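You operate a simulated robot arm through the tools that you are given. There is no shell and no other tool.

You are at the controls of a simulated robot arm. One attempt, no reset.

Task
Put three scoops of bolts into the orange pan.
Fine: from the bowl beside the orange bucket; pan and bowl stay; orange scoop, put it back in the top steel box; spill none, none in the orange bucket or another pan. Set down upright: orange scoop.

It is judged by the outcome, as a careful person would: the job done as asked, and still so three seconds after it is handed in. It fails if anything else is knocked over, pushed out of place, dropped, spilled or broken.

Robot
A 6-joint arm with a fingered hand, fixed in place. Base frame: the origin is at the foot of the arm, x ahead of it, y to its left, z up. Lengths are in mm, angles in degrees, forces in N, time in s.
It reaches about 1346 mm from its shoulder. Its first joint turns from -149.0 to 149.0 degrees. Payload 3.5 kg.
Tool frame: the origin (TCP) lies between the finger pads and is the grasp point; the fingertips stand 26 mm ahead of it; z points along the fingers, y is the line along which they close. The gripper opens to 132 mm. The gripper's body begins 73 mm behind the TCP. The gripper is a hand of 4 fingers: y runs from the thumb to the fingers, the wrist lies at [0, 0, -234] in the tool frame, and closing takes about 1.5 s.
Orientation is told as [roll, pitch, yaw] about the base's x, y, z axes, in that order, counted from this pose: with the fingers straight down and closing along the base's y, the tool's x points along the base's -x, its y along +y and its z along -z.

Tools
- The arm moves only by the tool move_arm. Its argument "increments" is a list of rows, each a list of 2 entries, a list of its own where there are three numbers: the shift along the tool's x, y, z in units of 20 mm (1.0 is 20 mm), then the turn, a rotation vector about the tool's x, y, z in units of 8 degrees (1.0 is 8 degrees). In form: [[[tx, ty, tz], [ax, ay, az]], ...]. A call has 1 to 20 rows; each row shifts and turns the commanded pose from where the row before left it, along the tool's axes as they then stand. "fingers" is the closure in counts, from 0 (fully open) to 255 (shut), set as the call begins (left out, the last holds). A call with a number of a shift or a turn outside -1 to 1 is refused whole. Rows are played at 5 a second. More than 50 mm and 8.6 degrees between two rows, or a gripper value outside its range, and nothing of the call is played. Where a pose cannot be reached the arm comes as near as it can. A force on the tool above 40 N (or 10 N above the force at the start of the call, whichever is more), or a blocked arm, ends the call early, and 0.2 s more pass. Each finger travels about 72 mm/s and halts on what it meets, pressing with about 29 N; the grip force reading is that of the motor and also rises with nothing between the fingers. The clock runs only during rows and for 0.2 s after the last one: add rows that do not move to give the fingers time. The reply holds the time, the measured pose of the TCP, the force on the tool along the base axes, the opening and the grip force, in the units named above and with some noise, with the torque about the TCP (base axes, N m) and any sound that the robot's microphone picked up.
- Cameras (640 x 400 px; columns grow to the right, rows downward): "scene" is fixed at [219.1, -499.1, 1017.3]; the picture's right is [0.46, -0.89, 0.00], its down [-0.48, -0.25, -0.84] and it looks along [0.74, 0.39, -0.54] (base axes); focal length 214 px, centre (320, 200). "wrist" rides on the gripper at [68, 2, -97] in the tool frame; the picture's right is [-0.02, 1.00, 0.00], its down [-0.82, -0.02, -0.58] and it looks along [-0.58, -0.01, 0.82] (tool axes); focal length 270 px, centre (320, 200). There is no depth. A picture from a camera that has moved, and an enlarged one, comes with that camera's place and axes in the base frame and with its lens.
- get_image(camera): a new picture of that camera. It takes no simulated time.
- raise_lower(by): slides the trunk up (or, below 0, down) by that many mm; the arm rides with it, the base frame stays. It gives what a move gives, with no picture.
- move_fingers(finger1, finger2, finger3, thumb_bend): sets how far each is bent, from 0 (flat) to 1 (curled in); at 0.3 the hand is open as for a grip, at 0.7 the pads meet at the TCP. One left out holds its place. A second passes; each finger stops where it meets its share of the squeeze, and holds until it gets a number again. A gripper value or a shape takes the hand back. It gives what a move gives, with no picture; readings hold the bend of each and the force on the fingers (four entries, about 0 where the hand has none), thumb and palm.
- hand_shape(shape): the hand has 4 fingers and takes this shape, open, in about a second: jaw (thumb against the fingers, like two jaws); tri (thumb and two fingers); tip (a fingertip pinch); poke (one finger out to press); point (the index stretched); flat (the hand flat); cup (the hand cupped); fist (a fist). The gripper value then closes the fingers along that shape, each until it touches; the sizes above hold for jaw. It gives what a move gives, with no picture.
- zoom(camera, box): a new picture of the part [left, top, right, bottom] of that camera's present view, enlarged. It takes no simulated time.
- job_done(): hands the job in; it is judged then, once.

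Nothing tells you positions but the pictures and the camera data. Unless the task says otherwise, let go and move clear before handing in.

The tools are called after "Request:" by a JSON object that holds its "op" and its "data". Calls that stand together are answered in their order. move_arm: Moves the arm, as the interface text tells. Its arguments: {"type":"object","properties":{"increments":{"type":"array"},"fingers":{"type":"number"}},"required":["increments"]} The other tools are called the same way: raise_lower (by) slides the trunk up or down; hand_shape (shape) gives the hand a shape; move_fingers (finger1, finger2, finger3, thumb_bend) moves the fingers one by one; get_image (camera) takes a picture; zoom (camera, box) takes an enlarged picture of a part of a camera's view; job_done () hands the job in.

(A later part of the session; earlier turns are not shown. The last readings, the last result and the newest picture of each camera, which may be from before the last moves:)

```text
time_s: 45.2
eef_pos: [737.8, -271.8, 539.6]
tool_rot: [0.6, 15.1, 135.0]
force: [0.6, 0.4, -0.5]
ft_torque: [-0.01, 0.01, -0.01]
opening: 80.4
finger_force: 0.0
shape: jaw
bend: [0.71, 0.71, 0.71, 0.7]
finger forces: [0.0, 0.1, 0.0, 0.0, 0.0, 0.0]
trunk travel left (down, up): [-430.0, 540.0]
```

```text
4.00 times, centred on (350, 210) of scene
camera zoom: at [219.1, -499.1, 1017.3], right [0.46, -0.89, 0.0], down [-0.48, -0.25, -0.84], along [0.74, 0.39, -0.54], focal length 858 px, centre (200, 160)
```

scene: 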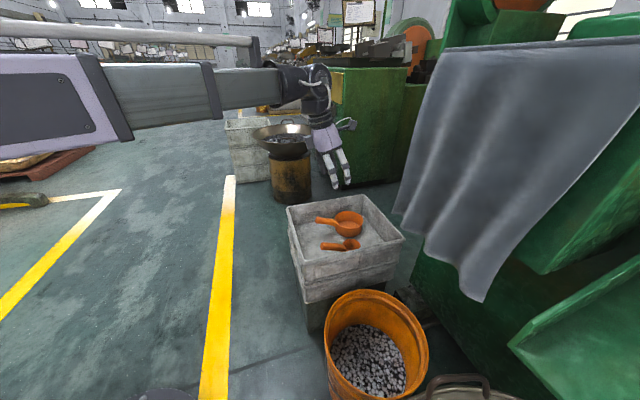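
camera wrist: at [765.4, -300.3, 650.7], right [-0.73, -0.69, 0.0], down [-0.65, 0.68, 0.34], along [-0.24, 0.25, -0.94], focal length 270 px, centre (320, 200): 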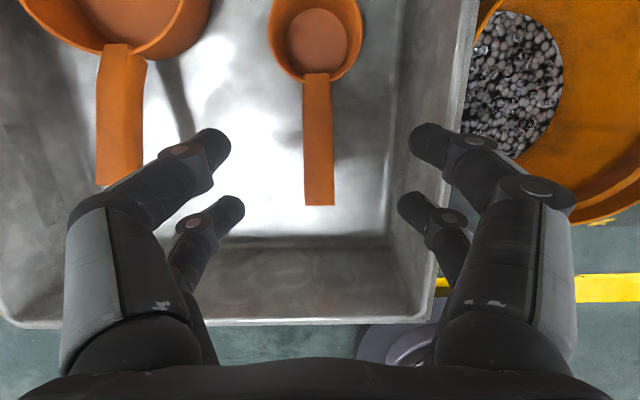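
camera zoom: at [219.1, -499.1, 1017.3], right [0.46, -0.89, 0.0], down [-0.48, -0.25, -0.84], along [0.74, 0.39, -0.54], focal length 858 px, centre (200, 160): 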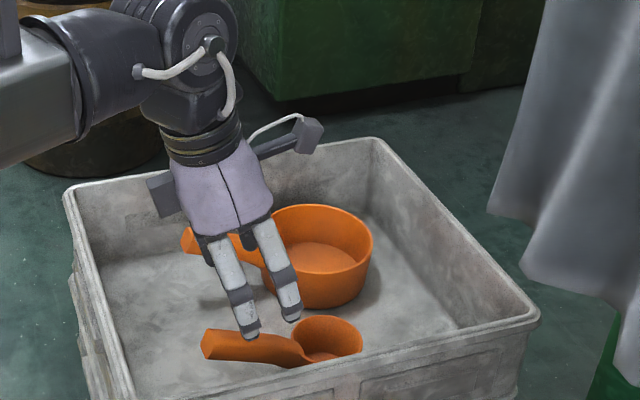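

Alignment looks good, with the handle centred between the fingers. Lowering further.

Request:
{"op": "raise_lower", "data": {"by": -60}}

Request:
{"op": "get_image", "data": {"camera": "wrist"}}

Request:
{"op": "zoom", "data": {"camera": "scene", "box": [290, 190, 400, 260]}}

```text
time_s: 46.2
eef_pos: [737.1, -272.7, 479.4]
tool_rot: [0.5, 15.2, 135.1]
force: [0.5, 0.5, -0.5]
ft_torque: [-0.03, -0.02, -0.01]
opening: 81.0
finger_force: 0.2
shape: jaw
bend: [0.71, 0.71, 0.71, 0.7]
finger forces: [0.0, 0.0, 0.0, 0.0, 0.0, 0.0]
trunk travel left (down, up): [-370.0, 600.0]
```

```text
taken
camera wrist: at [765.4, -300.3, 590.6], right [-0.73, -0.69, 0.0], down [-0.65, 0.68, 0.34], along [-0.24, 0.25, -0.94], focal length 270 px, centre (320, 200)
```

wrist: 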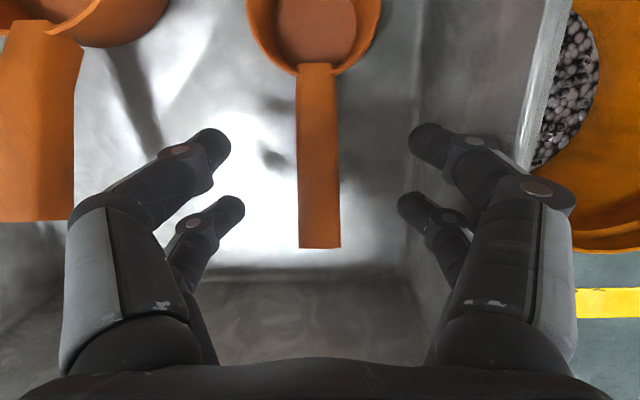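

```text
5.71 times, centred on (345, 225) of scene
camera zoom: at [219.1, -499.1, 1017.3], right [0.46, -0.89, 0.0], down [-0.48, -0.25, -0.84], along [0.74, 0.39, -0.54], focal length 1226 px, centre (177, 57)
```

zoom: 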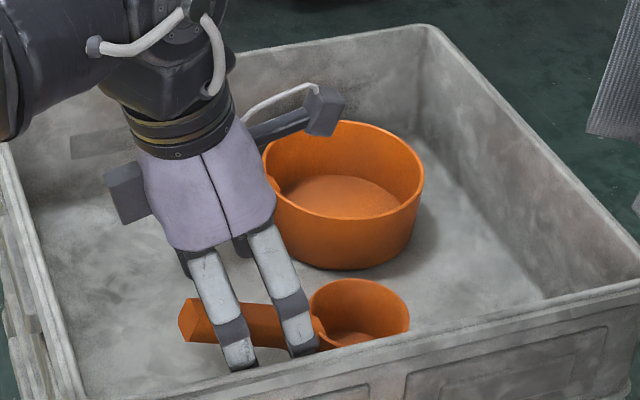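

The fingers straddle the handle with clearance on all sides. Lower the last ~28 mm and close.

Request:
{"op": "raise_lower", "data": {"by": -28}}

Request:
{"op": "get_image", "data": {"camera": "wrist"}}

Request:
{"op": "zoom", "data": {"camera": "scene", "box": [300, 205, 380, 255]}}

```text
time_s: 46.9
eef_pos: [738.1, -272.7, 451.3]
tool_rot: [0.6, 15.2, 135.0]
force: [-0.3, 0.0, 0.3]
ft_torque: [0.03, 0.0, -0.02]
opening: 80.5
finger_force: 0.0
shape: jaw
bend: [0.71, 0.71, 0.71, 0.7]
finger forces: [0.0, 0.1, 0.0, 0.0, 0.0, 0.1]
trunk travel left (down, up): [-342.0, 628.0]
```

```text
taken
camera wrist: at [765.4, -300.3, 562.6], right [-0.73, -0.69, 0.0], down [-0.65, 0.68, 0.34], along [-0.24, 0.25, -0.94], focal length 270 px, centre (320, 200)
```

wrist: 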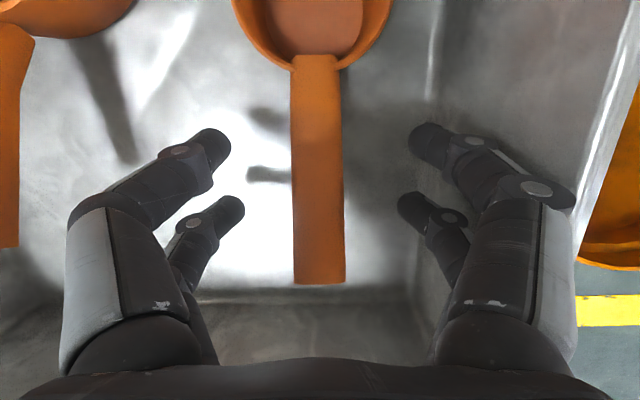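

```text
8.00 times, centred on (340, 230) of scene
camera zoom: at [219.1, -499.1, 1017.3], right [0.46, -0.89, 0.0], down [-0.48, -0.25, -0.84], along [0.74, 0.39, -0.54], focal length 1716 px, centre (160, -40)
```

zoom: 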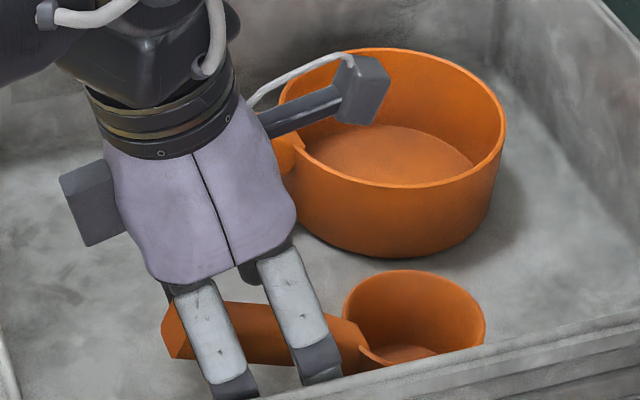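

The two fingers straddle the handle between its end and the bend. Closing now.

Request:
{"op": "move_arm", "data": {"increments": [[[0, 0, 0], [0, 0, 0]], [[0, 0, 0], [0, 0, 0]], [[0, 0, 0], [0, 0, 0]], [[0, 0, 0], [0, 0, 0]], [[0, 0, 0], [0, 0, 0]], [[0, 0, 0], [0, 0, 0]], [[0, 0, 0], [0, 0, 0]], [[0, 0, 0], [0, 0, 0]], [[0, 0, 0], [0, 0, 0]], [[0, 0, 0], [0, 0, 0]]], "fingers": 255}}

Request:
{"op": "get_image", "data": {"camera": "wrist"}}

Request:
{"op": "zoom", "data": {"camera": "scene", "box": [300, 205, 380, 255]}}

```text
time_s: 49.1
eef_pos: [738.1, -272.6, 451.8]
tool_rot: [0.5, 15.0, 135.0]
force: [-0.2, -0.8, -0.2]
ft_torque: [0.04, -0.01, 0.01]
opening: 7.5
finger_force: 28.9
shape: jaw
bend: [0.73, 0.61, 0.61, 0.7]
finger forces: [25.6, 0.0, 0.0, 0.0, 25.7, 0.1]
trunk travel left (down, up): [-342.0, 628.0]
```

```text
taken
camera wrist: at [765.4, -300.4, 562.6], right [-0.73, -0.69, 0.0], down [-0.65, 0.68, 0.34], along [-0.24, 0.25, -0.94], focal length 270 px, centre (320, 200)
```

wrist: 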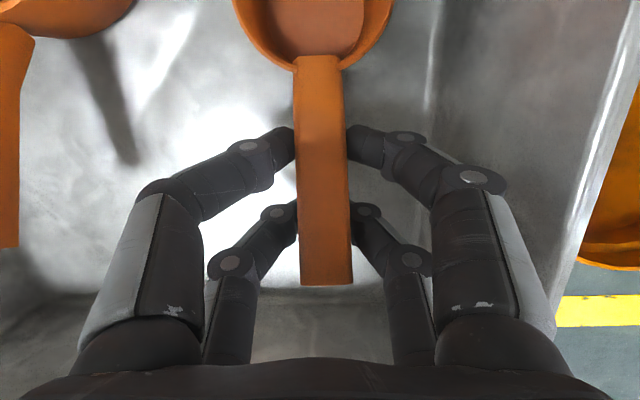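

```text
8.00 times, centred on (340, 230) of scene
camera zoom: at [219.1, -499.1, 1017.3], right [0.46, -0.89, 0.0], down [-0.48, -0.25, -0.84], along [0.74, 0.39, -0.54], focal length 1716 px, centre (160, -40)
```

zoom: 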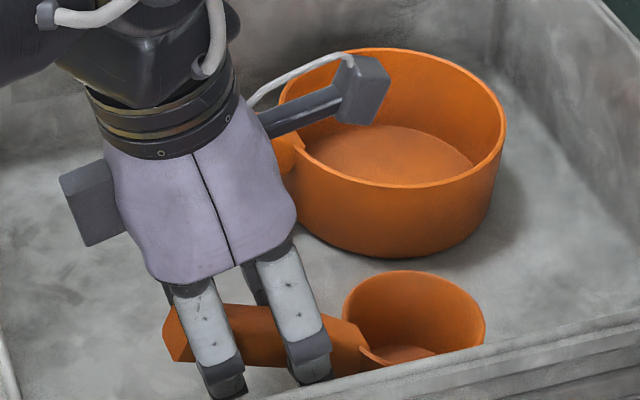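

Finger 1 and the thumb press the handle with ~26 N. I'll lift a little and check that the scoop comes along level.

Request:
{"op": "raise_lower", "data": {"by": 25}}

Request:
{"op": "get_image", "data": {"camera": "wrist"}}

Request:
{"op": "zoom", "data": {"camera": "scene", "box": [300, 205, 380, 255]}}

```text
time_s: 49.8
eef_pos: [737.8, -272.5, 476.6]
tool_rot: [0.6, 15.1, 134.9]
force: [0.3, 0.1, -1.1]
ft_torque: [0.08, 0.05, 0.0]
opening: 7.5
finger_force: 28.6
shape: jaw
bend: [0.73, 0.61, 0.61, 0.7]
finger forces: [25.6, 0.0, 0.0, 0.0, 25.6, 0.1]
trunk travel left (down, up): [-367.0, 603.0]
```

```text
taken
camera wrist: at [765.4, -300.4, 587.6], right [-0.73, -0.69, 0.0], down [-0.65, 0.68, 0.34], along [-0.24, 0.25, -0.94], focal length 270 px, centre (320, 200)
```

wrist: 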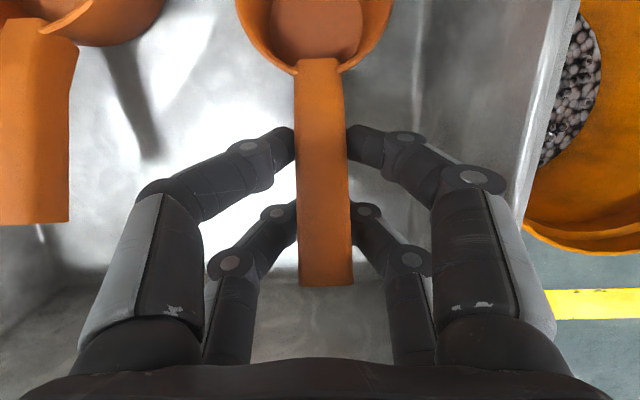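

```text
8.00 times, centred on (340, 230) of scene
camera zoom: at [219.1, -499.1, 1017.3], right [0.46, -0.89, 0.0], down [-0.48, -0.25, -0.84], along [0.74, 0.39, -0.54], focal length 1716 px, centre (160, -40)
```

zoom: 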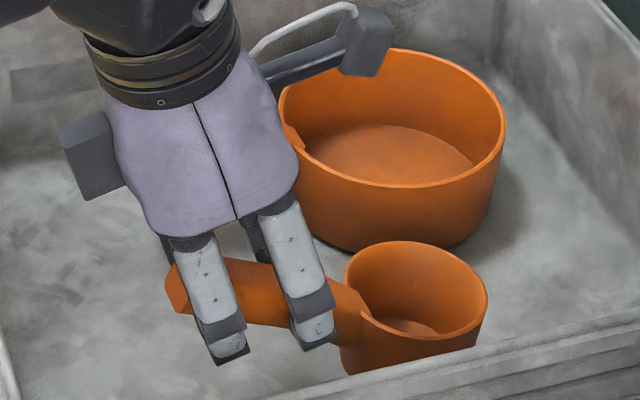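

The scoop is lifted off the floor. I'll zoom on the finger contacts and on how level the scoop hangs.

Request:
{"op": "zoom", "data": {"camera": "wrist", "box": [220, 100, 420, 300]}}

Request:
{"op": "zoom", "data": {"camera": "scene", "box": [316, 225, 368, 257]}}

```text
2.00 times, centred on (320, 200) of wrist
camera zoom: at [765.4, -300.4, 587.6], right [-0.73, -0.69, 0.0], down [-0.65, 0.68, 0.34], along [-0.24, 0.25, -0.94], focal length 541 px, centre (320, 200)
```

zoom: 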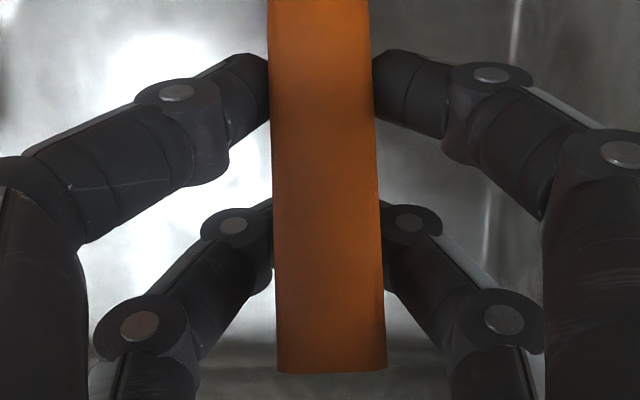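

```text
12.31 times, centred on (342, 241) of scene
camera zoom: at [219.1, -499.1, 1017.3], right [0.46, -0.89, 0.0], down [-0.48, -0.25, -0.84], along [0.74, 0.39, -0.54], focal length 2640 px, centre (49, -305)
```

zoom: 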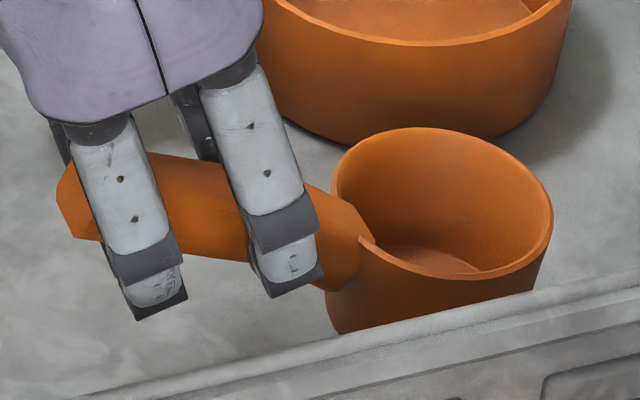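

The scoop hangs with its nose about 7° low since only finger 1 and thumb carry load. I'll have fingers 2 and 3 press as well to firm up the grip.

Request:
{"op": "move_fingers", "data": {"finger2": 1.0, "finger3": 1.0}}

Request:
{"op": "zoom", "data": {"camera": "wrist", "box": [160, 0, 480, 300]}}

Request:
{"op": "zoom", "data": {"camera": "scene", "box": [316, 225, 368, 257]}}

```text
time_s: 50.8
eef_pos: [736.5, -272.5, 475.8]
tool_rot: [0.5, 15.2, 135.0]
force: [0.4, -0.3, -0.5]
ft_torque: [0.08, 0.06, -0.04]
opening: 18.0
finger_force: 25.6
shape: fingers
bend: [0.73, 0.74, 0.74, 0.7]
finger forces: [25.5, 0.0, 0.1, 0.1, 25.6, 0.0]
trunk travel left (down, up): [-367.0, 603.0]
```

```text
1.33 times, centred on (320, 150) of wrist
camera zoom: at [765.4, -300.4, 587.6], right [-0.73, -0.69, 0.0], down [-0.65, 0.68, 0.34], along [-0.24, 0.25, -0.94], focal length 360 px, centre (320, 267)
```

zoom: 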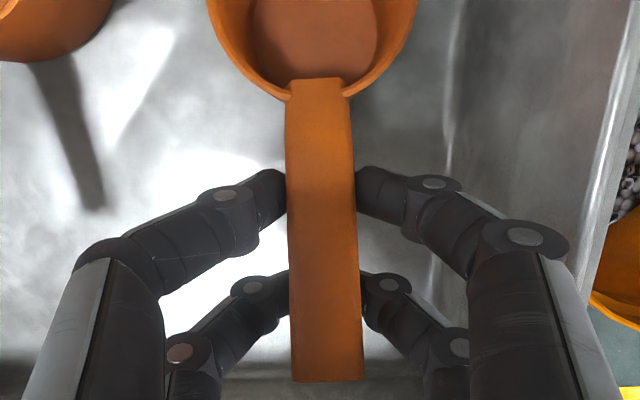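

```text
12.31 times, centred on (342, 241) of scene
camera zoom: at [219.1, -499.1, 1017.3], right [0.46, -0.89, 0.0], down [-0.48, -0.25, -0.84], along [0.74, 0.39, -0.54], focal length 2640 px, centre (49, -305)
```

zoom: 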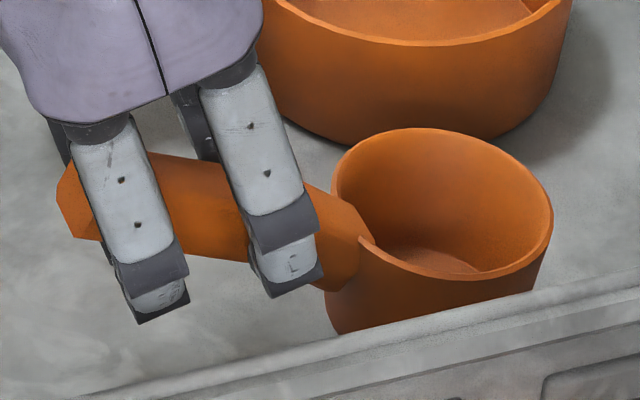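

Fingers 2 and 3 miss the handle at this steep crossing angle, so the grip can twist. I'll set the scoop back down level and regrasp with the hand more square to the handle (camera on the handle side, hand about vertical).

Request:
{"op": "move_arm", "data": {"increments": [[[0, 0, 0], [0, 0.62, 0]], [[0, 0, 0], [0, 0, 0]]]}}

Request:
{"op": "zoom", "data": {"camera": "scene", "box": [316, 225, 368, 257]}}

```text
time_s: 51.4
eef_pos: [738.4, -272.2, 481.7]
tool_rot: [0.5, 20.1, 134.9]
force: [0.3, -0.2, -0.4]
ft_torque: [0.07, 0.07, 0.02]
opening: 18.2
finger_force: 26.3
shape: fingers
bend: [0.73, 0.74, 0.74, 0.7]
finger forces: [25.6, 0.0, 0.0, 0.0, 25.6, 0.1]
out of reach, approached as far as the arm can: row 1
trunk travel left (down, up): [-367.0, 603.0]
```

```text
12.31 times, centred on (342, 241) of scene
camera zoom: at [219.1, -499.1, 1017.3], right [0.46, -0.89, 0.0], down [-0.48, -0.25, -0.84], along [0.74, 0.39, -0.54], focal length 2640 px, centre (49, -305)
```

zoom: 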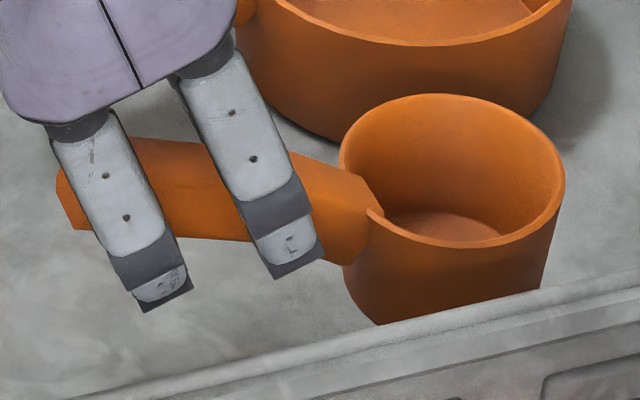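

The scoop now hangs level. Lower it to the box floor.

Request:
{"op": "raise_lower", "data": {"by": -26}}

Request:
{"op": "zoom", "data": {"camera": "scene", "box": [316, 228, 368, 260]}}

```text
time_s: 52.1
eef_pos: [739.0, -272.0, 455.4]
tool_rot: [0.5, 20.0, 135.1]
force: [0.1, -0.1, -1.2]
ft_torque: [0.07, 0.05, -0.02]
opening: 18.4
finger_force: 25.9
shape: fingers
bend: [0.73, 0.74, 0.74, 0.7]
finger forces: [25.6, 0.0, 0.0, 0.1, 25.6, 0.0]
trunk travel left (down, up): [-341.0, 629.0]
```

```text
12.31 times, centred on (342, 244) of scene
camera zoom: at [219.1, -499.1, 1017.3], right [0.46, -0.89, 0.0], down [-0.48, -0.25, -0.84], along [0.74, 0.39, -0.54], focal length 2640 px, centre (49, -342)
```

zoom: 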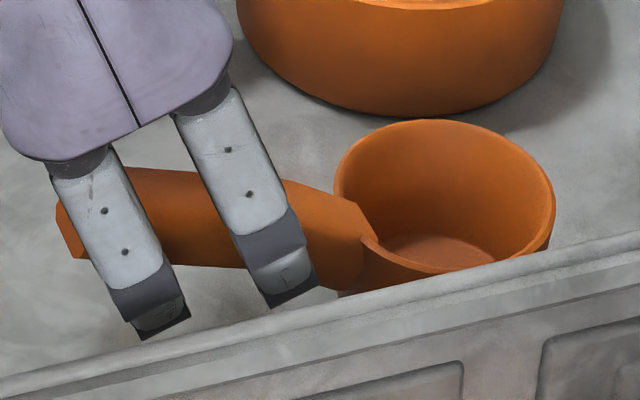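

About 4–5 mm still to go; lower gently and check the force.

Request:
{"op": "raise_lower", "data": {"by": -4}}

Request:
{"op": "zoom", "data": {"camera": "scene", "box": [316, 228, 368, 260]}}

```text
time_s: 52.7
eef_pos: [738.3, -272.1, 453.2]
tool_rot: [0.5, 20.0, 135.1]
force: [0.0, 0.6, -0.5]
ft_torque: [0.04, 0.06, 0.01]
opening: 18.3
finger_force: 25.8
shape: fingers
bend: [0.73, 0.74, 0.74, 0.7]
finger forces: [25.6, 0.0, 0.0, 0.1, 25.6, 0.0]
trunk travel left (down, up): [-337.0, 633.0]
```

```text
12.31 times, centred on (342, 244) of scene
camera zoom: at [219.1, -499.1, 1017.3], right [0.46, -0.89, 0.0], down [-0.48, -0.25, -0.84], along [0.74, 0.39, -0.54], focal length 2640 px, centre (49, -342)
```

zoom: 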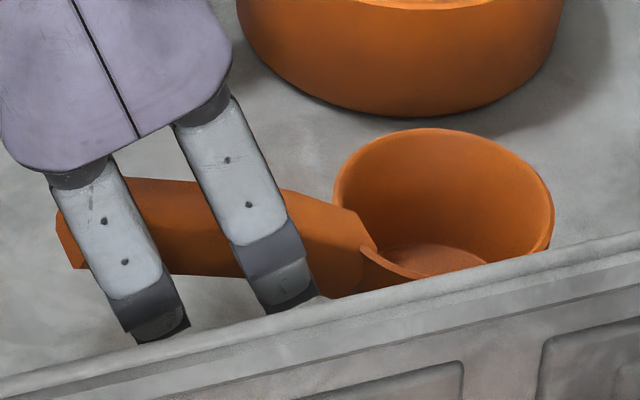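

Request:
{"op": "raise_lower", "data": {"by": -2.5}}

Request:
{"op": "zoom", "data": {"camera": "scene", "box": [316, 228, 368, 260]}}

```text
time_s: 53.2
eef_pos: [739.0, -271.8, 449.4]
tool_rot: [0.5, 20.0, 135.0]
force: [-0.5, 1.2, -1.7]
ft_torque: [0.1, 0.05, -0.02]
opening: 17.8
finger_force: 25.8
shape: fingers
bend: [0.73, 0.74, 0.74, 0.7]
finger forces: [25.6, 0.0, 0.0, 0.0, 25.6, 0.1]
trunk travel left (down, up): [-334.0, 636.0]
```

```text
12.31 times, centred on (342, 244) of scene
camera zoom: at [219.1, -499.1, 1017.3], right [0.46, -0.89, 0.0], down [-0.48, -0.25, -0.84], along [0.74, 0.39, -0.54], focal length 2640 px, centre (49, -342)
```

zoom: 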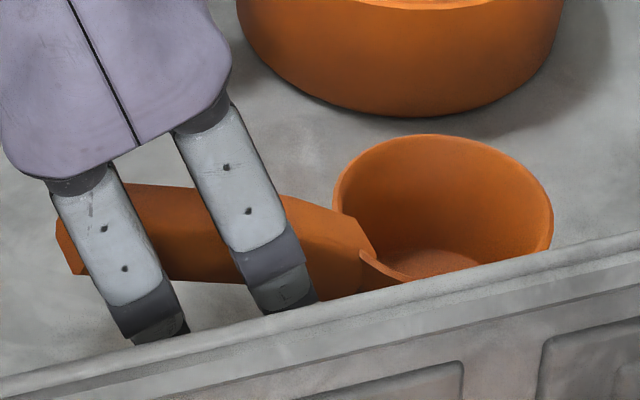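

The scoop is back on the box floor. Release part-way (80 mm opening).

Request:
{"op": "move_arm", "data": {"increments": [[[0, 0, 0], [0, 0, 0]], [[0, 0, 0], [0, 0, 0]], [[0, 0, 0], [0, 0, 0]], [[0, 0, 0], [0, 0, 0]], [[0, 0, 0], [0, 0, 0]], [[0, 0, 0], [0, 0, 0]]], "fingers": 100}}

Request:
{"op": "zoom", "data": {"camera": "scene", "box": [300, 205, 380, 255]}}

Request:
{"op": "get_image", "data": {"camera": "wrist"}}

```text
time_s: 54.6
eef_pos: [738.9, -272.0, 449.5]
tool_rot: [0.5, 20.1, 135.0]
force: [-0.4, -0.6, -0.2]
ft_torque: [0.02, 0.0, -0.01]
opening: 79.6
finger_force: 0.1
shape: jaw
bend: [0.71, 0.71, 0.71, 0.7]
finger forces: [0.0, 0.0, 0.0, 0.0, 0.0, 0.1]
trunk travel left (down, up): [-334.0, 636.0]
```

```text
8.00 times, centred on (340, 230) of scene
camera zoom: at [219.1, -499.1, 1017.3], right [0.46, -0.89, 0.0], down [-0.48, -0.25, -0.84], along [0.74, 0.39, -0.54], focal length 1716 px, centre (160, -40)
```

zoom: 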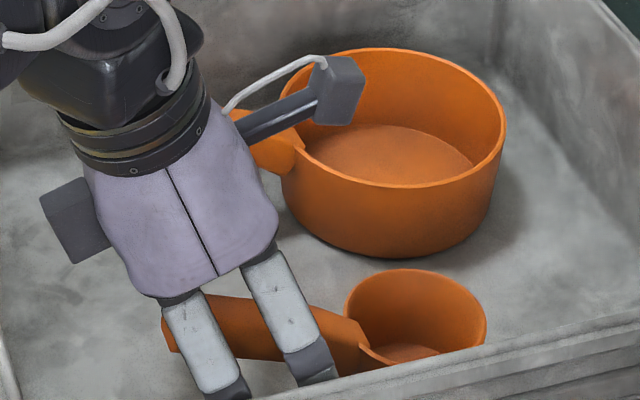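

```text
taken
camera wrist: at [758.6, -293.5, 564.3], right [-0.73, -0.69, 0.0], down [-0.66, 0.7, 0.26], along [-0.18, 0.19, -0.96], focal length 270 px, centre (320, 200)
```

wrist: 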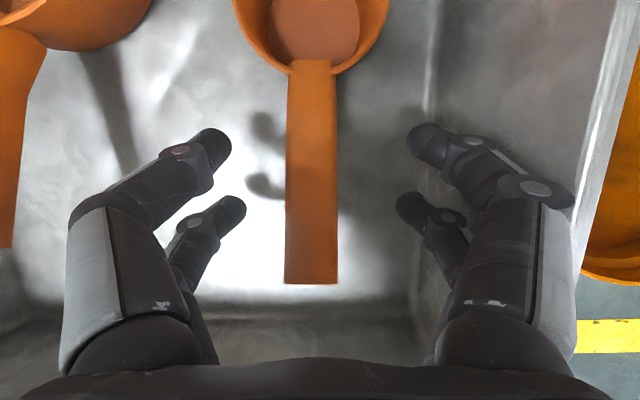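

Released cleanly with the scoop upright where it was. Now raise clear, untilt, and turn the hand by 180° for a square regrasp.

Request:
{"op": "raise_lower", "data": {"by": 300}}

Request:
{"op": "move_arm", "data": {"increments": [[[0, 0, 0], [0, -1, 0]], [[0, 0, 0], [0, -1, 0]], [[0, 0, 0], [0, -0.5, 0]], [[0, 0, 0], [0, 0, -1]], [[0, 0, 0], [0, 0, -1]], [[0, 0, 0], [0, 0, -1]], [[0, 0, 0], [0, 0, -1]], [[0, 0, 0], [0, 0, -1]], [[0, 0, 0], [0, 0, -1]], [[0, 0, 0], [0, 0, -1]], [[0, 0, 0], [0, 0, -1]], [[0, 0, 0], [0, 0, -1]], [[0, 0, 0], [0, 0, -1]], [[0, 0, 0], [0, 0, -1]]]}}

Request:
{"op": "move_arm", "data": {"increments": [[[0, 0, 0], [0, 0, -1]], [[0, 0, 0], [0, 0, -1]], [[0, 0, 0], [0, 0, -1]], [[0, 0, 0], [0, 0, -1]], [[0, 0, 0], [0, 0, -1]], [[0, 0, 0], [0, 0, -1]], [[0, 0, 0], [0, 0, -1]], [[0, 0, 0], [0, 0, -1]], [[0, 0, 0], [0, 0, -1]], [[0, 0, 0], [0, 0, -1]], [[0, 0, 0], [0, 0, -1]], [[0, 0, 0], [0, 0, -0.5]], [[0, 0, 0], [0, 0, 0]]]}}

Request:
{"op": "get_image", "data": {"camera": "wrist"}}

Request:
{"op": "zoom", "data": {"camera": "wrist", "box": [240, 130, 400, 290]}}

```text
time_s: 57.6
eef_pos: [738.1, -272.1, 749.8]
tool_rot: [0.6, 20.0, 135.0]
force: [-0.1, 0.2, 0.7]
ft_torque: [0.05, 0.01, 0.06]
opening: 79.8
finger_force: 0.0
shape: jaw
bend: [0.71, 0.71, 0.71, 0.7]
finger forces: [0.1, 0.0, 0.0, 0.0, 0.1, 0.0]
trunk travel left (down, up): [-634.0, 336.0]
```

```text
time_s: 60.6
eef_pos: [738.4, -273.1, 735.0]
tool_rot: [0.1, -0.4, -137.0]
force: [-1.2, -0.1, -0.1]
ft_torque: [0.01, 0.0, -0.02]
opening: 79.7
finger_force: 0.0
shape: jaw
bend: [0.71, 0.71, 0.71, 0.7]
finger forces: [0.1, 0.1, 0.1, 0.1, 0.0, 0.0]
out of reach, approached as far as the arm can: row 1, 2
trunk travel left (down, up): [-634.0, 336.0]
```

```text
time_s: 63.4
eef_pos: [738.8, -273.3, 734.9]
tool_rot: [-0.3, 0.0, -45.1]
force: [-0.1, -0.5, 0.3]
ft_torque: [-0.05, 0.01, 0.01]
opening: 79.8
finger_force: 0.0
shape: jaw
bend: [0.71, 0.71, 0.71, 0.7]
finger forces: [0.0, 0.0, 0.0, 0.0, 0.0, 0.1]
trunk travel left (down, up): [-634.0, 336.0]
```

```text
taken
camera wrist: at [690.3, -220.2, 832.5], right [0.73, 0.69, -0.01], down [0.56, -0.59, 0.58], along [0.39, -0.42, -0.82], focal length 270 px, centre (320, 200)
```

wrist: 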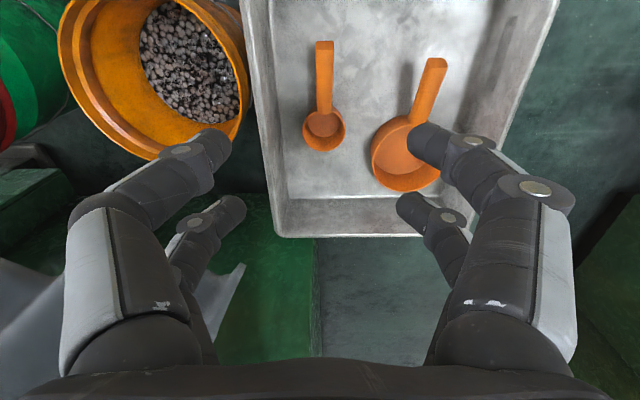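

```text
2.50 times, centred on (320, 210) of wrist
camera zoom: at [690.3, -220.2, 832.5], right [0.73, 0.69, -0.01], down [0.56, -0.59, 0.58], along [0.39, -0.42, -0.82], focal length 676 px, centre (320, 175)
```

zoom: 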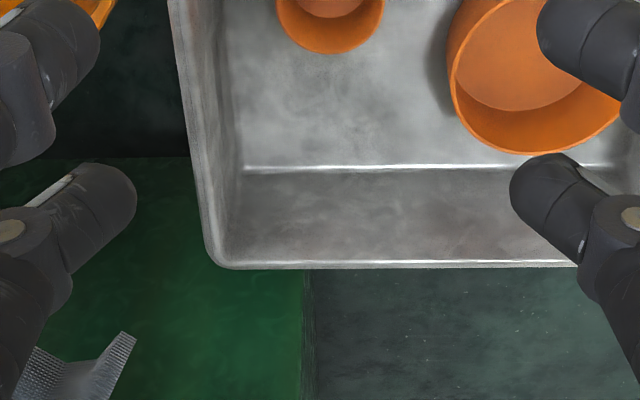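

The hand is square above the handle again with the camera on the handle side. Lower in two steps.

Request:
{"op": "move_arm", "data": {"increments": [[[0, 0.05, 0], [0, 0, 0]], [[0, 0, 0], [0, 0, 0]]]}}

Request:
{"op": "raise_lower", "data": {"by": -225}}

Request:
{"op": "get_image", "data": {"camera": "wrist"}}

Request:
{"op": "zoom", "data": {"camera": "scene", "box": [280, 170, 408, 250]}}

```text
time_s: 64.0
eef_pos: [739.3, -270.7, 736.2]
tool_rot: [-0.4, -0.1, -45.2]
force: [-0.1, 0.3, 0.3]
ft_torque: [-0.04, 0.01, 0.02]
opening: 80.0
finger_force: 0.1
shape: jaw
bend: [0.71, 0.71, 0.71, 0.7]
finger forces: [0.1, 0.0, 0.0, 0.1, 0.1, 0.0]
trunk travel left (down, up): [-634.0, 336.0]
```

```text
time_s: 66.4
eef_pos: [738.9, -270.4, 510.4]
tool_rot: [-0.4, 0.1, -45.1]
force: [0.0, -0.5, 0.0]
ft_torque: [0.01, 0.02, 0.04]
opening: 79.8
finger_force: 0.0
shape: jaw
bend: [0.71, 0.71, 0.71, 0.7]
finger forces: [0.0, 0.0, 0.1, 0.0, 0.1, 0.0]
trunk travel left (down, up): [-409.0, 561.0]
```

```text
taken
camera wrist: at [691.2, -219.6, 607.6], right [0.73, 0.69, -0.01], down [0.56, -0.59, 0.58], along [0.39, -0.42, -0.82], focal length 270 px, centre (320, 200)
```

wrist: 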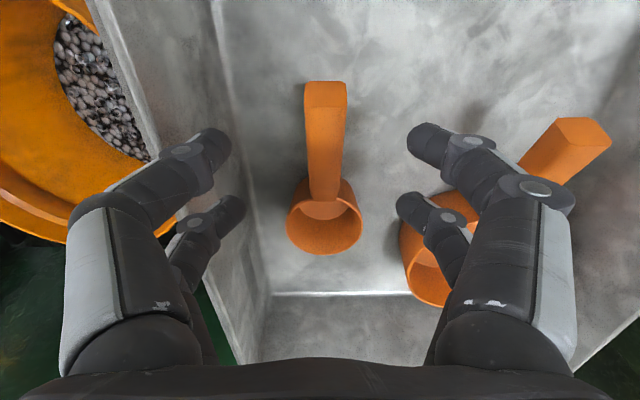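

```text
5.00 times, centred on (344, 210) of scene
camera zoom: at [219.1, -499.1, 1017.3], right [0.46, -0.89, 0.0], down [-0.48, -0.25, -0.84], along [0.74, 0.39, -0.54], focal length 1072 px, centre (200, 150)
```

zoom: 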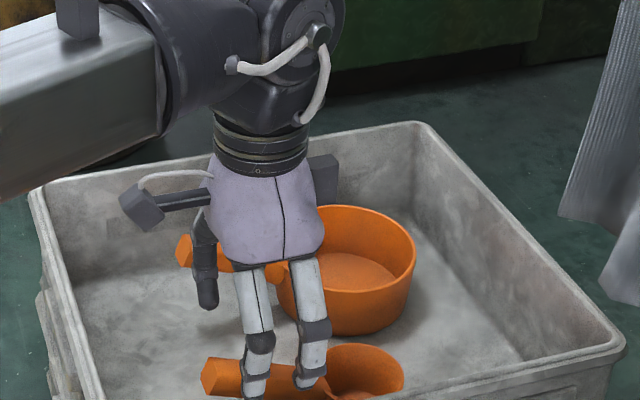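

Clear on both sides. Lower the final ~51 mm and close.

Request:
{"op": "raise_lower", "data": {"by": -51}}

Request:
{"op": "get_image", "data": {"camera": "wrist"}}

Request:
{"op": "zoom", "data": {"camera": "scene", "box": [300, 205, 380, 255]}}

```text
time_s: 67.3
eef_pos: [738.7, -271.0, 461.1]
tool_rot: [-0.4, 0.0, -45.2]
force: [0.1, -0.6, -0.3]
ft_torque: [0.01, 0.01, 0.03]
opening: 79.7
finger_force: 0.0
shape: jaw
bend: [0.71, 0.71, 0.71, 0.7]
finger forces: [0.0, 0.0, 0.0, 0.0, 0.0, 0.0]
trunk travel left (down, up): [-358.0, 612.0]
```

```text
taken
camera wrist: at [691.2, -219.6, 556.5], right [0.73, 0.69, -0.01], down [0.56, -0.59, 0.58], along [0.39, -0.42, -0.82], focal length 270 px, centre (320, 200)
```

wrist: 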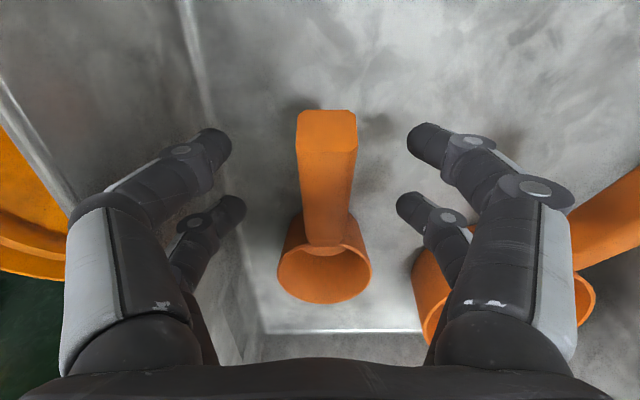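

```text
8.00 times, centred on (340, 230) of scene
camera zoom: at [219.1, -499.1, 1017.3], right [0.46, -0.89, 0.0], down [-0.48, -0.25, -0.84], along [0.74, 0.39, -0.54], focal length 1716 px, centre (160, -40)
```

zoom: 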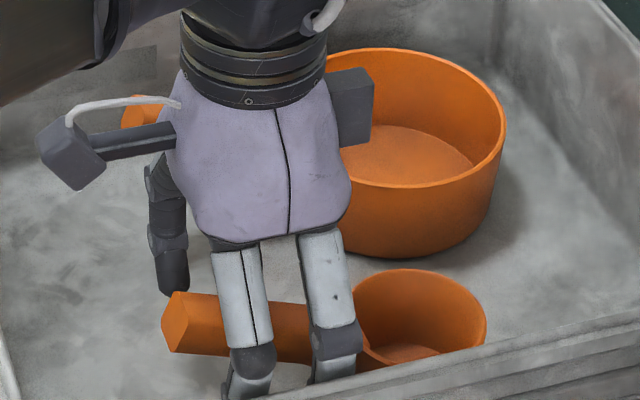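

The fingers straddle the straight part of the handle. Close and check the forces on each finger.

Request:
{"op": "move_arm", "data": {"increments": [[[0, 0, 0], [0, 0, 0]], [[0, 0, 0], [0, 0, 0]], [[0, 0, 0], [0, 0, 0]], [[0, 0, 0], [0, 0, 0]], [[0, 0, 0], [0, 0, 0]], [[0, 0, 0], [0, 0, 0]], [[0, 0, 0], [0, 0, 0]], [[0, 0, 0], [0, 0, 0]], [[0, 0, 0], [0, 0, 0]], [[0, 0, 0], [0, 0, 0]]], "fingers": 255}}

Request:
{"op": "get_image", "data": {"camera": "wrist"}}

Request:
{"op": "zoom", "data": {"camera": "scene", "box": [300, 205, 380, 255]}}

```text
time_s: 69.5
eef_pos: [738.5, -271.4, 458.9]
tool_rot: [-0.3, -0.1, -45.1]
force: [1.5, 0.1, 4.3]
ft_torque: [-0.31, -0.43, 0.05]
opening: 11.0
finger_force: 29.1
shape: jaw
bend: [0.71, 0.73, 0.74, 0.74]
finger forces: [21.7, 29.4, 27.4, 0.0, 20.6, 0.0]
trunk travel left (down, up): [-358.0, 612.0]
```

```text
taken
camera wrist: at [691.1, -219.6, 556.7], right [0.73, 0.69, -0.01], down [0.56, -0.59, 0.58], along [0.39, -0.42, -0.82], focal length 270 px, centre (320, 200)
```

wrist: 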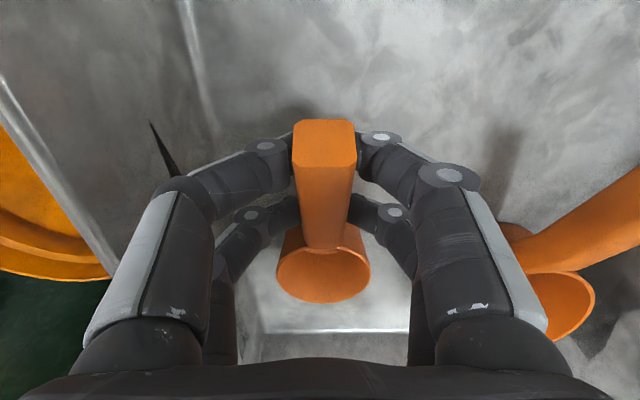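

```text
8.00 times, centred on (340, 230) of scene
camera zoom: at [219.1, -499.1, 1017.3], right [0.46, -0.89, 0.0], down [-0.48, -0.25, -0.84], along [0.74, 0.39, -0.54], focal length 1716 px, centre (160, -40)
```

zoom: 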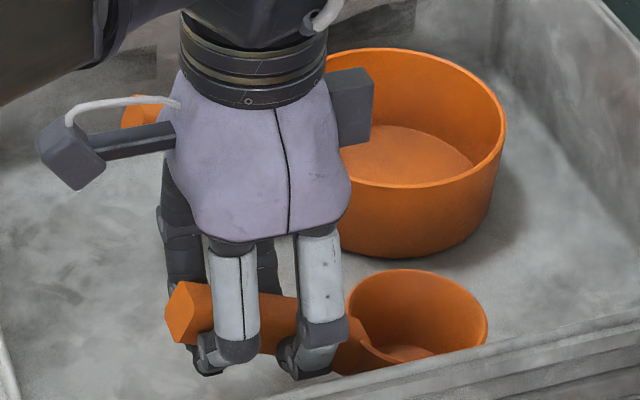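

All four digits now press the handle (about 20–29 N each). Lift a little and check.

Request:
{"op": "raise_lower", "data": {"by": 25}}

Request:
{"op": "zoom", "data": {"camera": "scene", "box": [316, 225, 368, 257]}}

Request:
{"op": "get_image", "data": {"camera": "wrist"}}

```text
time_s: 70.2
eef_pos: [738.4, -271.0, 483.7]
tool_rot: [-0.5, 0.1, -45.1]
force: [-1.0, -0.2, -1.0]
ft_torque: [0.07, 0.05, -0.05]
opening: 10.4
finger_force: 28.6
shape: jaw
bend: [0.72, 0.73, 0.74, 0.73]
finger forces: [0.0, 28.4, 27.8, 0.0, 0.0, 0.1]
trunk travel left (down, up): [-383.0, 587.0]
```

```text
12.31 times, centred on (342, 241) of scene
camera zoom: at [219.1, -499.1, 1017.3], right [0.46, -0.89, 0.0], down [-0.48, -0.25, -0.84], along [0.74, 0.39, -0.54], focal length 2640 px, centre (49, -305)
```

zoom: 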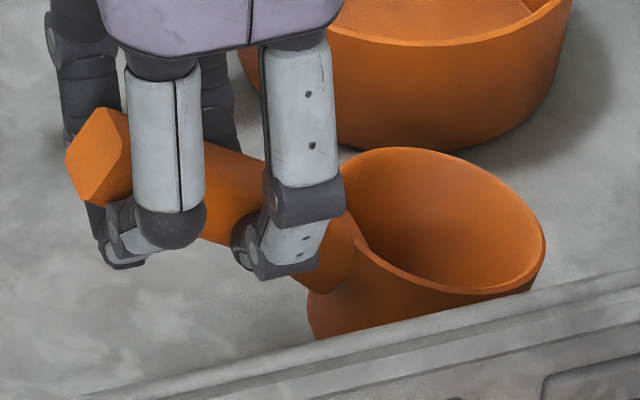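

```text
taken
camera wrist: at [691.2, -219.6, 581.5], right [0.73, 0.69, -0.01], down [0.56, -0.59, 0.58], along [0.39, -0.42, -0.82], focal length 270 px, centre (320, 200)
```

wrist: 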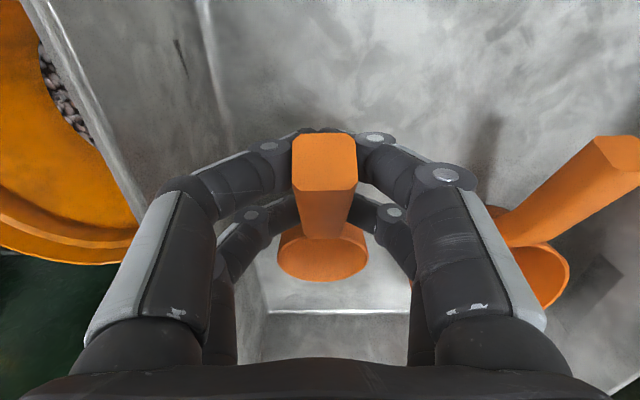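

Only fingers 2 and 3 hold now and the scoop has pivoted nose-down about 20°. Before regrasping I'll set it down gently, watching the force, which also tells me how firmly one finger pair resists turning.

Request:
{"op": "raise_lower", "data": {"by": -8}}

Request:
{"op": "zoom", "data": {"camera": "scene", "box": [316, 228, 368, 260]}}

Request:
{"op": "raise_lower", "data": {"by": -4}}

Request:
{"op": "raise_lower", "data": {"by": -4}}

Request:
{"op": "zoom", "data": {"camera": "scene", "box": [316, 228, 368, 260]}}

```text
time_s: 70.8
eef_pos: [739.6, -270.4, 476.4]
tool_rot: [-0.4, 0.1, -45.1]
force: [-0.1, -0.5, -1.9]
ft_torque: [0.07, 0.07, 0.04]
opening: 10.5
finger_force: 28.9
shape: jaw
bend: [0.72, 0.73, 0.74, 0.73]
finger forces: [0.0, 28.4, 27.9, 0.0, 0.0, 0.1]
trunk travel left (down, up): [-375.0, 595.0]
```

```text
12.31 times, centred on (342, 244) of scene
camera zoom: at [219.1, -499.1, 1017.3], right [0.46, -0.89, 0.0], down [-0.48, -0.25, -0.84], along [0.74, 0.39, -0.54], focal length 2640 px, centre (49, -342)
```

zoom: 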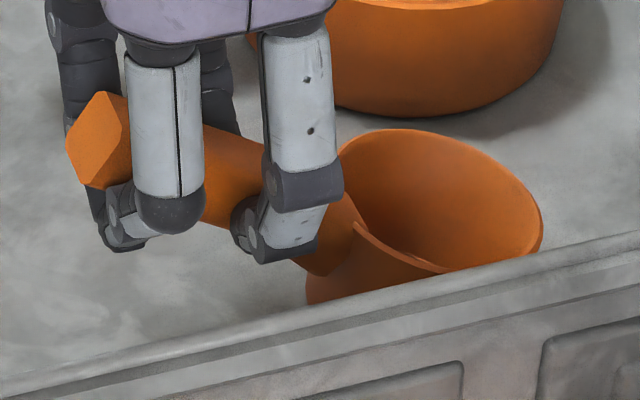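

```text
time_s: 71.3
eef_pos: [738.9, -271.5, 474.8]
tool_rot: [-0.4, 0.0, -45.2]
force: [0.0, -1.1, 0.0]
ft_torque: [-0.07, -0.05, 0.01]
opening: 10.8
finger_force: 28.8
shape: jaw
bend: [0.72, 0.73, 0.74, 0.73]
finger forces: [0.0, 28.4, 28.1, 0.0, 0.0, 0.1]
trunk travel left (down, up): [-371.0, 599.0]
```

```text
time_s: 71.8
eef_pos: [738.5, -271.1, 468.8]
tool_rot: [-0.3, -0.1, -45.2]
force: [-0.3, 0.6, 4.5]
ft_torque: [-0.31, -0.22, 0.0]
opening: 10.2
finger_force: 29.4
shape: jaw
bend: [0.72, 0.73, 0.74, 0.73]
finger forces: [0.1, 28.4, 28.6, 0.1, 0.1, 0.0]
trunk travel left (down, up): [-367.0, 603.0]
```

```text
12.31 times, centred on (342, 244) of scene
camera zoom: at [219.1, -499.1, 1017.3], right [0.46, -0.89, 0.0], down [-0.48, -0.25, -0.84], along [0.74, 0.39, -0.54], focal length 2640 px, centre (49, -342)
```

zoom: 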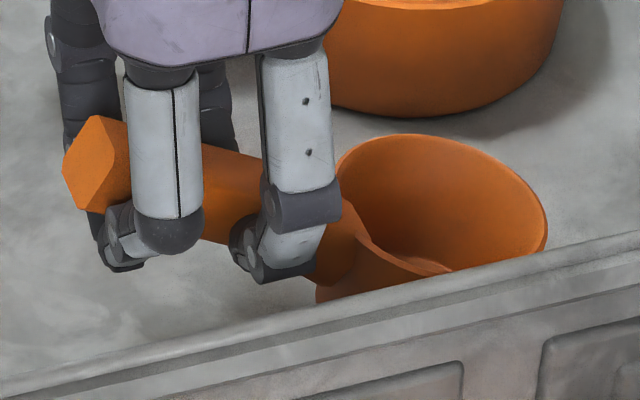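

One finger pair alone resists only about 0.35 N·m, and at this angle the tips pressed on the handle's bevels and rolled it. I'll let it down fully, release, and regrasp with the hand leaning ~9° forward so both pairs meet the handle's side flats.

Request:
{"op": "raise_lower", "data": {"by": -4}}

Request:
{"op": "raise_lower", "data": {"by": -4}}

Request:
{"op": "zoom", "data": {"camera": "scene", "box": [316, 228, 368, 260]}}

```text
time_s: 72.4
eef_pos: [738.3, -271.0, 465.4]
tool_rot: [-0.4, -0.1, -45.0]
force: [-2.4, 2.2, 5.8]
ft_torque: [-0.34, -0.3, 0.0]
opening: 10.4
finger_force: 29.0
shape: jaw
bend: [0.72, 0.74, 0.74, 0.73]
finger forces: [0.0, 29.5, 29.7, 0.0, 0.2, 0.0]
trunk travel left (down, up): [-363.0, 607.0]
```

```text
time_s: 72.9
eef_pos: [739.6, -272.4, 461.5]
tool_rot: [-0.4, -0.1, -45.1]
force: [0.2, 0.7, 6.2]
ft_torque: [-0.45, -0.49, 0.0]
opening: 10.6
finger_force: 28.8
shape: jaw
bend: [0.72, 0.74, 0.74, 0.73]
finger forces: [0.1, 28.9, 29.3, 0.0, 0.0, 0.0]
trunk travel left (down, up): [-359.0, 611.0]
```

```text
12.31 times, centred on (342, 244) of scene
camera zoom: at [219.1, -499.1, 1017.3], right [0.46, -0.89, 0.0], down [-0.48, -0.25, -0.84], along [0.74, 0.39, -0.54], focal length 2640 px, centre (49, -342)
```

zoom: 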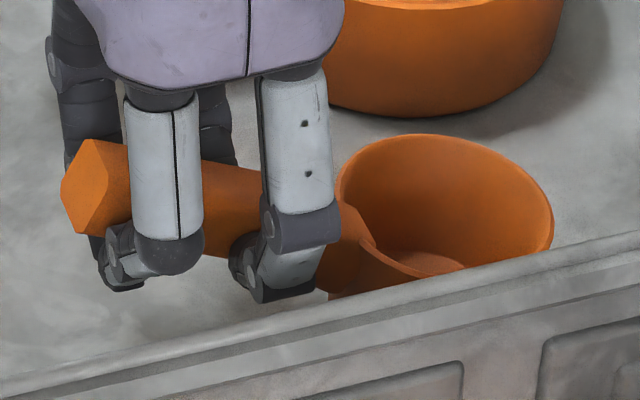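

The single-pair grip actually held ~0.6 N·m, so a clean pinch near the bowl with the other pair as a stop under the handle will do; I'll go back to the camera-on-nose orientation with ~11° tilt. Release first.

Request:
{"op": "move_arm", "data": {"increments": [[[0, 0, 0], [0, 0, 0]], [[0, 0, 0], [0, 0, 0]], [[0, 0, 0], [0, 0, 0]], [[0, 0, 0], [0, 0, 0]], [[0, 0, 0], [0, 0, 0]], [[0, 0, 0], [0, 0, 0]]], "fingers": 100}}

Request:
{"op": "zoom", "data": {"camera": "scene", "box": [300, 205, 380, 255]}}

Request:
{"op": "get_image", "data": {"camera": "wrist"}}

```text
time_s: 74.3
eef_pos: [737.9, -270.4, 460.2]
tool_rot: [-0.4, 0.0, -45.0]
force: [-0.6, -0.6, 0.1]
ft_torque: [-0.01, -0.02, 0.01]
opening: 80.1
finger_force: 0.2
shape: jaw
bend: [0.71, 0.71, 0.71, 0.7]
finger forces: [0.0, 0.1, 0.0, 0.1, 0.0, 0.0]
trunk travel left (down, up): [-359.0, 611.0]
```

```text
8.00 times, centred on (340, 230) of scene
camera zoom: at [219.1, -499.1, 1017.3], right [0.46, -0.89, 0.0], down [-0.48, -0.25, -0.84], along [0.74, 0.39, -0.54], focal length 1716 px, centre (160, -40)
```

zoom: 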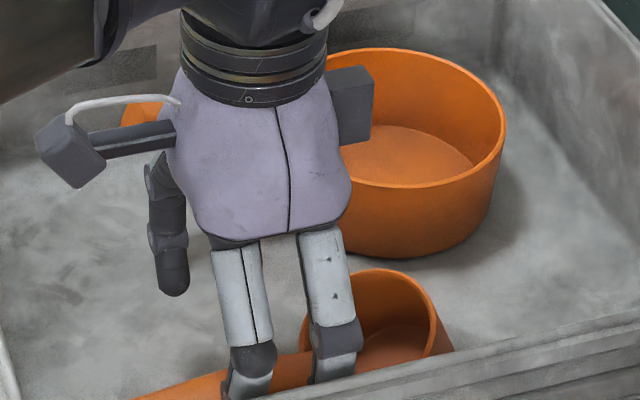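

```text
taken
camera wrist: at [691.2, -219.6, 557.5], right [0.73, 0.69, -0.01], down [0.56, -0.59, 0.58], along [0.39, -0.42, -0.82], focal length 270 px, centre (320, 200)
```

wrist: 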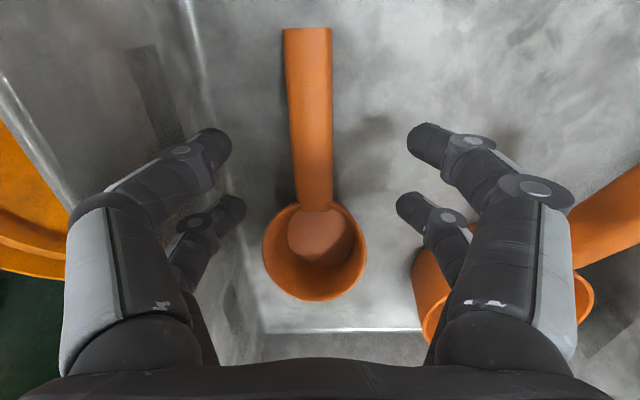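

The scoop seems to have tipped back on its handle when released. I'll look more closely.

Request:
{"op": "zoom", "data": {"camera": "scene", "box": [310, 225, 374, 265]}}

Request:
{"op": "zoom", "data": {"camera": "wrist", "box": [220, 0, 420, 320]}}

```text
10.00 times, centred on (342, 245) of scene
camera zoom: at [219.1, -499.1, 1017.3], right [0.46, -0.89, 0.0], down [-0.48, -0.25, -0.84], along [0.74, 0.39, -0.54], focal length 2145 px, centre (100, -250)
```

zoom: 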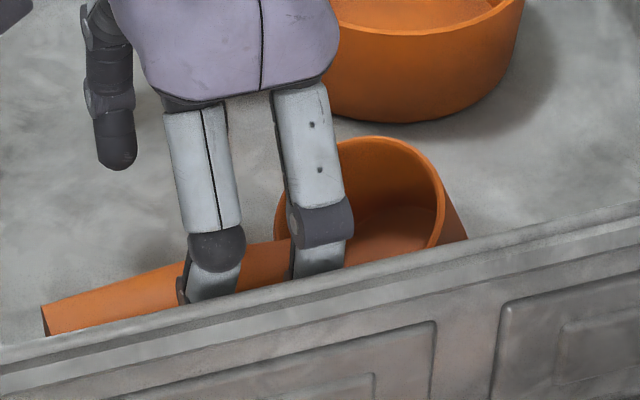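

```text
1.25 times, centred on (320, 160) of wrist
camera zoom: at [691.2, -219.6, 557.5], right [0.73, 0.69, -0.01], down [0.56, -0.59, 0.58], along [0.39, -0.42, -0.82], focal length 338 px, centre (320, 250)
```

zoom: 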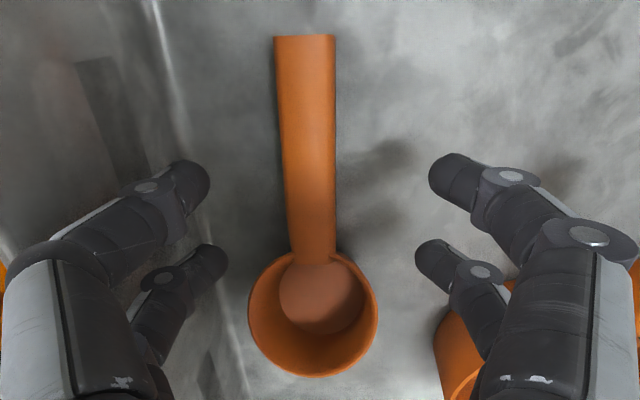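

The scoop rocked back onto its handle end on release (still on the box floor, nothing else moved). I'll raise, turn 180°, regrip the handle low with all four fingers, and set the scoop upright again.

Request:
{"op": "raise_lower", "data": {"by": 280}}

Request:
{"op": "move_arm", "data": {"increments": [[[0, 0, 0], [0, 0, 1]], [[0, 0, 0], [0, 0, 1]], [[0, 0, 0], [0, 0, 1]], [[0, 0, 0], [0, 0, 1]], [[0, 0, 0], [0, 0, 1]], [[0, 0, 0], [0, 0, 1]], [[0, 0, 0], [0, 0, 1]], [[0, 0, 0], [0, 0, 1]], [[0, 0, 0], [0, 0, 1]], [[0, 0, 0], [0, 0, 1]], [[0, 0, 0], [0, 0, 1]]]}}

Request:
{"op": "move_arm", "data": {"increments": [[[0, 0, 0], [0, 0, 1]], [[0, 0, 0], [0, 0, 1]], [[0, 0, 0], [0, 0, 1]], [[0, 0, 0], [0, 0, 1]], [[0, 0, 0], [0, 0, 1]], [[0, 0, 0], [0, 0, 1]], [[0, 0, 0], [0, 0, 1]], [[0, 0, 0], [0, 0, 1]], [[0, 0, 0], [0, 0, 1]], [[0, 0, 0], [0, 0, 1]], [[0, 0, 0], [0, 0, 1]], [[-0.65, 0.06, 0], [0, 0, 0.5]], [[-0.65, 0.06, 0], [0, 0, 0]], [[0, 0, 0], [0, 0, 0]]]}}

Request:
{"op": "get_image", "data": {"camera": "wrist"}}

Request:
{"op": "zoom", "data": {"camera": "scene", "box": [300, 205, 380, 255]}}

```text
time_s: 77.1
eef_pos: [738.8, -271.6, 741.2]
tool_rot: [-0.4, 0.0, -45.0]
force: [-0.2, -0.4, -0.2]
ft_torque: [0.01, -0.03, 0.0]
opening: 79.8
finger_force: 0.1
shape: jaw
bend: [0.71, 0.71, 0.71, 0.7]
finger forces: [0.1, 0.0, 0.0, 0.1, 0.0, 0.0]
trunk travel left (down, up): [-639.0, 331.0]
```

```text
time_s: 79.5
eef_pos: [738.6, -270.5, 741.2]
tool_rot: [0.0, -0.4, -133.3]
force: [1.0, -0.8, 0.0]
ft_torque: [0.0, 0.01, 0.02]
opening: 79.9
finger_force: 0.1
shape: jaw
bend: [0.71, 0.71, 0.71, 0.7]
finger forces: [0.1, 0.0, 0.1, 0.0, 0.0, 0.0]
trunk travel left (down, up): [-639.0, 331.0]
```

```text
time_s: 82.5
eef_pos: [718.7, -257.5, 740.9]
tool_rot: [0.5, 0.0, 134.8]
force: [-0.5, -0.4, 0.2]
ft_torque: [0.02, 0.03, -0.02]
opening: 79.8
finger_force: 0.1
shape: jaw
bend: [0.71, 0.71, 0.71, 0.7]
finger forces: [0.0, 0.0, 0.0, 0.1, 0.0, 0.0]
trunk travel left (down, up): [-639.0, 331.0]
```

```text
taken
camera wrist: at [764.6, -304.8, 837.7], right [-0.73, -0.69, 0.01], down [-0.56, 0.6, 0.58], along [-0.4, 0.41, -0.82], focal length 270 px, centre (320, 200)
```

wrist: 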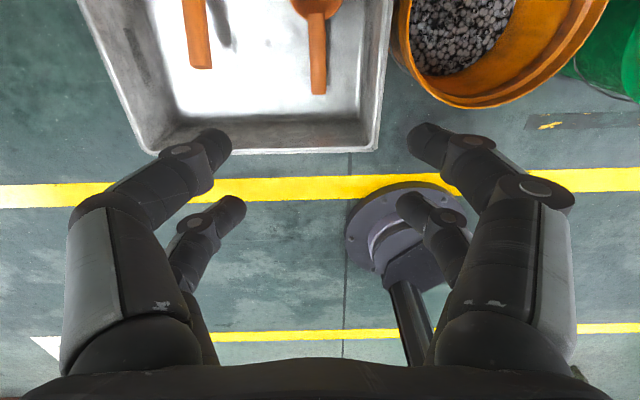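

```text
8.00 times, centred on (340, 230) of scene
camera zoom: at [219.1, -499.1, 1017.3], right [0.46, -0.89, 0.0], down [-0.48, -0.25, -0.84], along [0.74, 0.39, -0.54], focal length 1716 px, centre (160, -40)
```

zoom: 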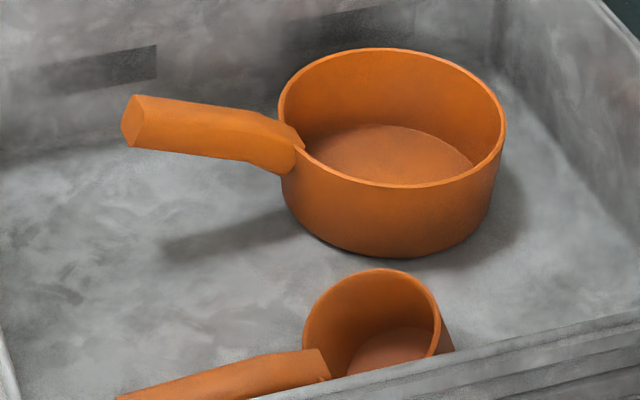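

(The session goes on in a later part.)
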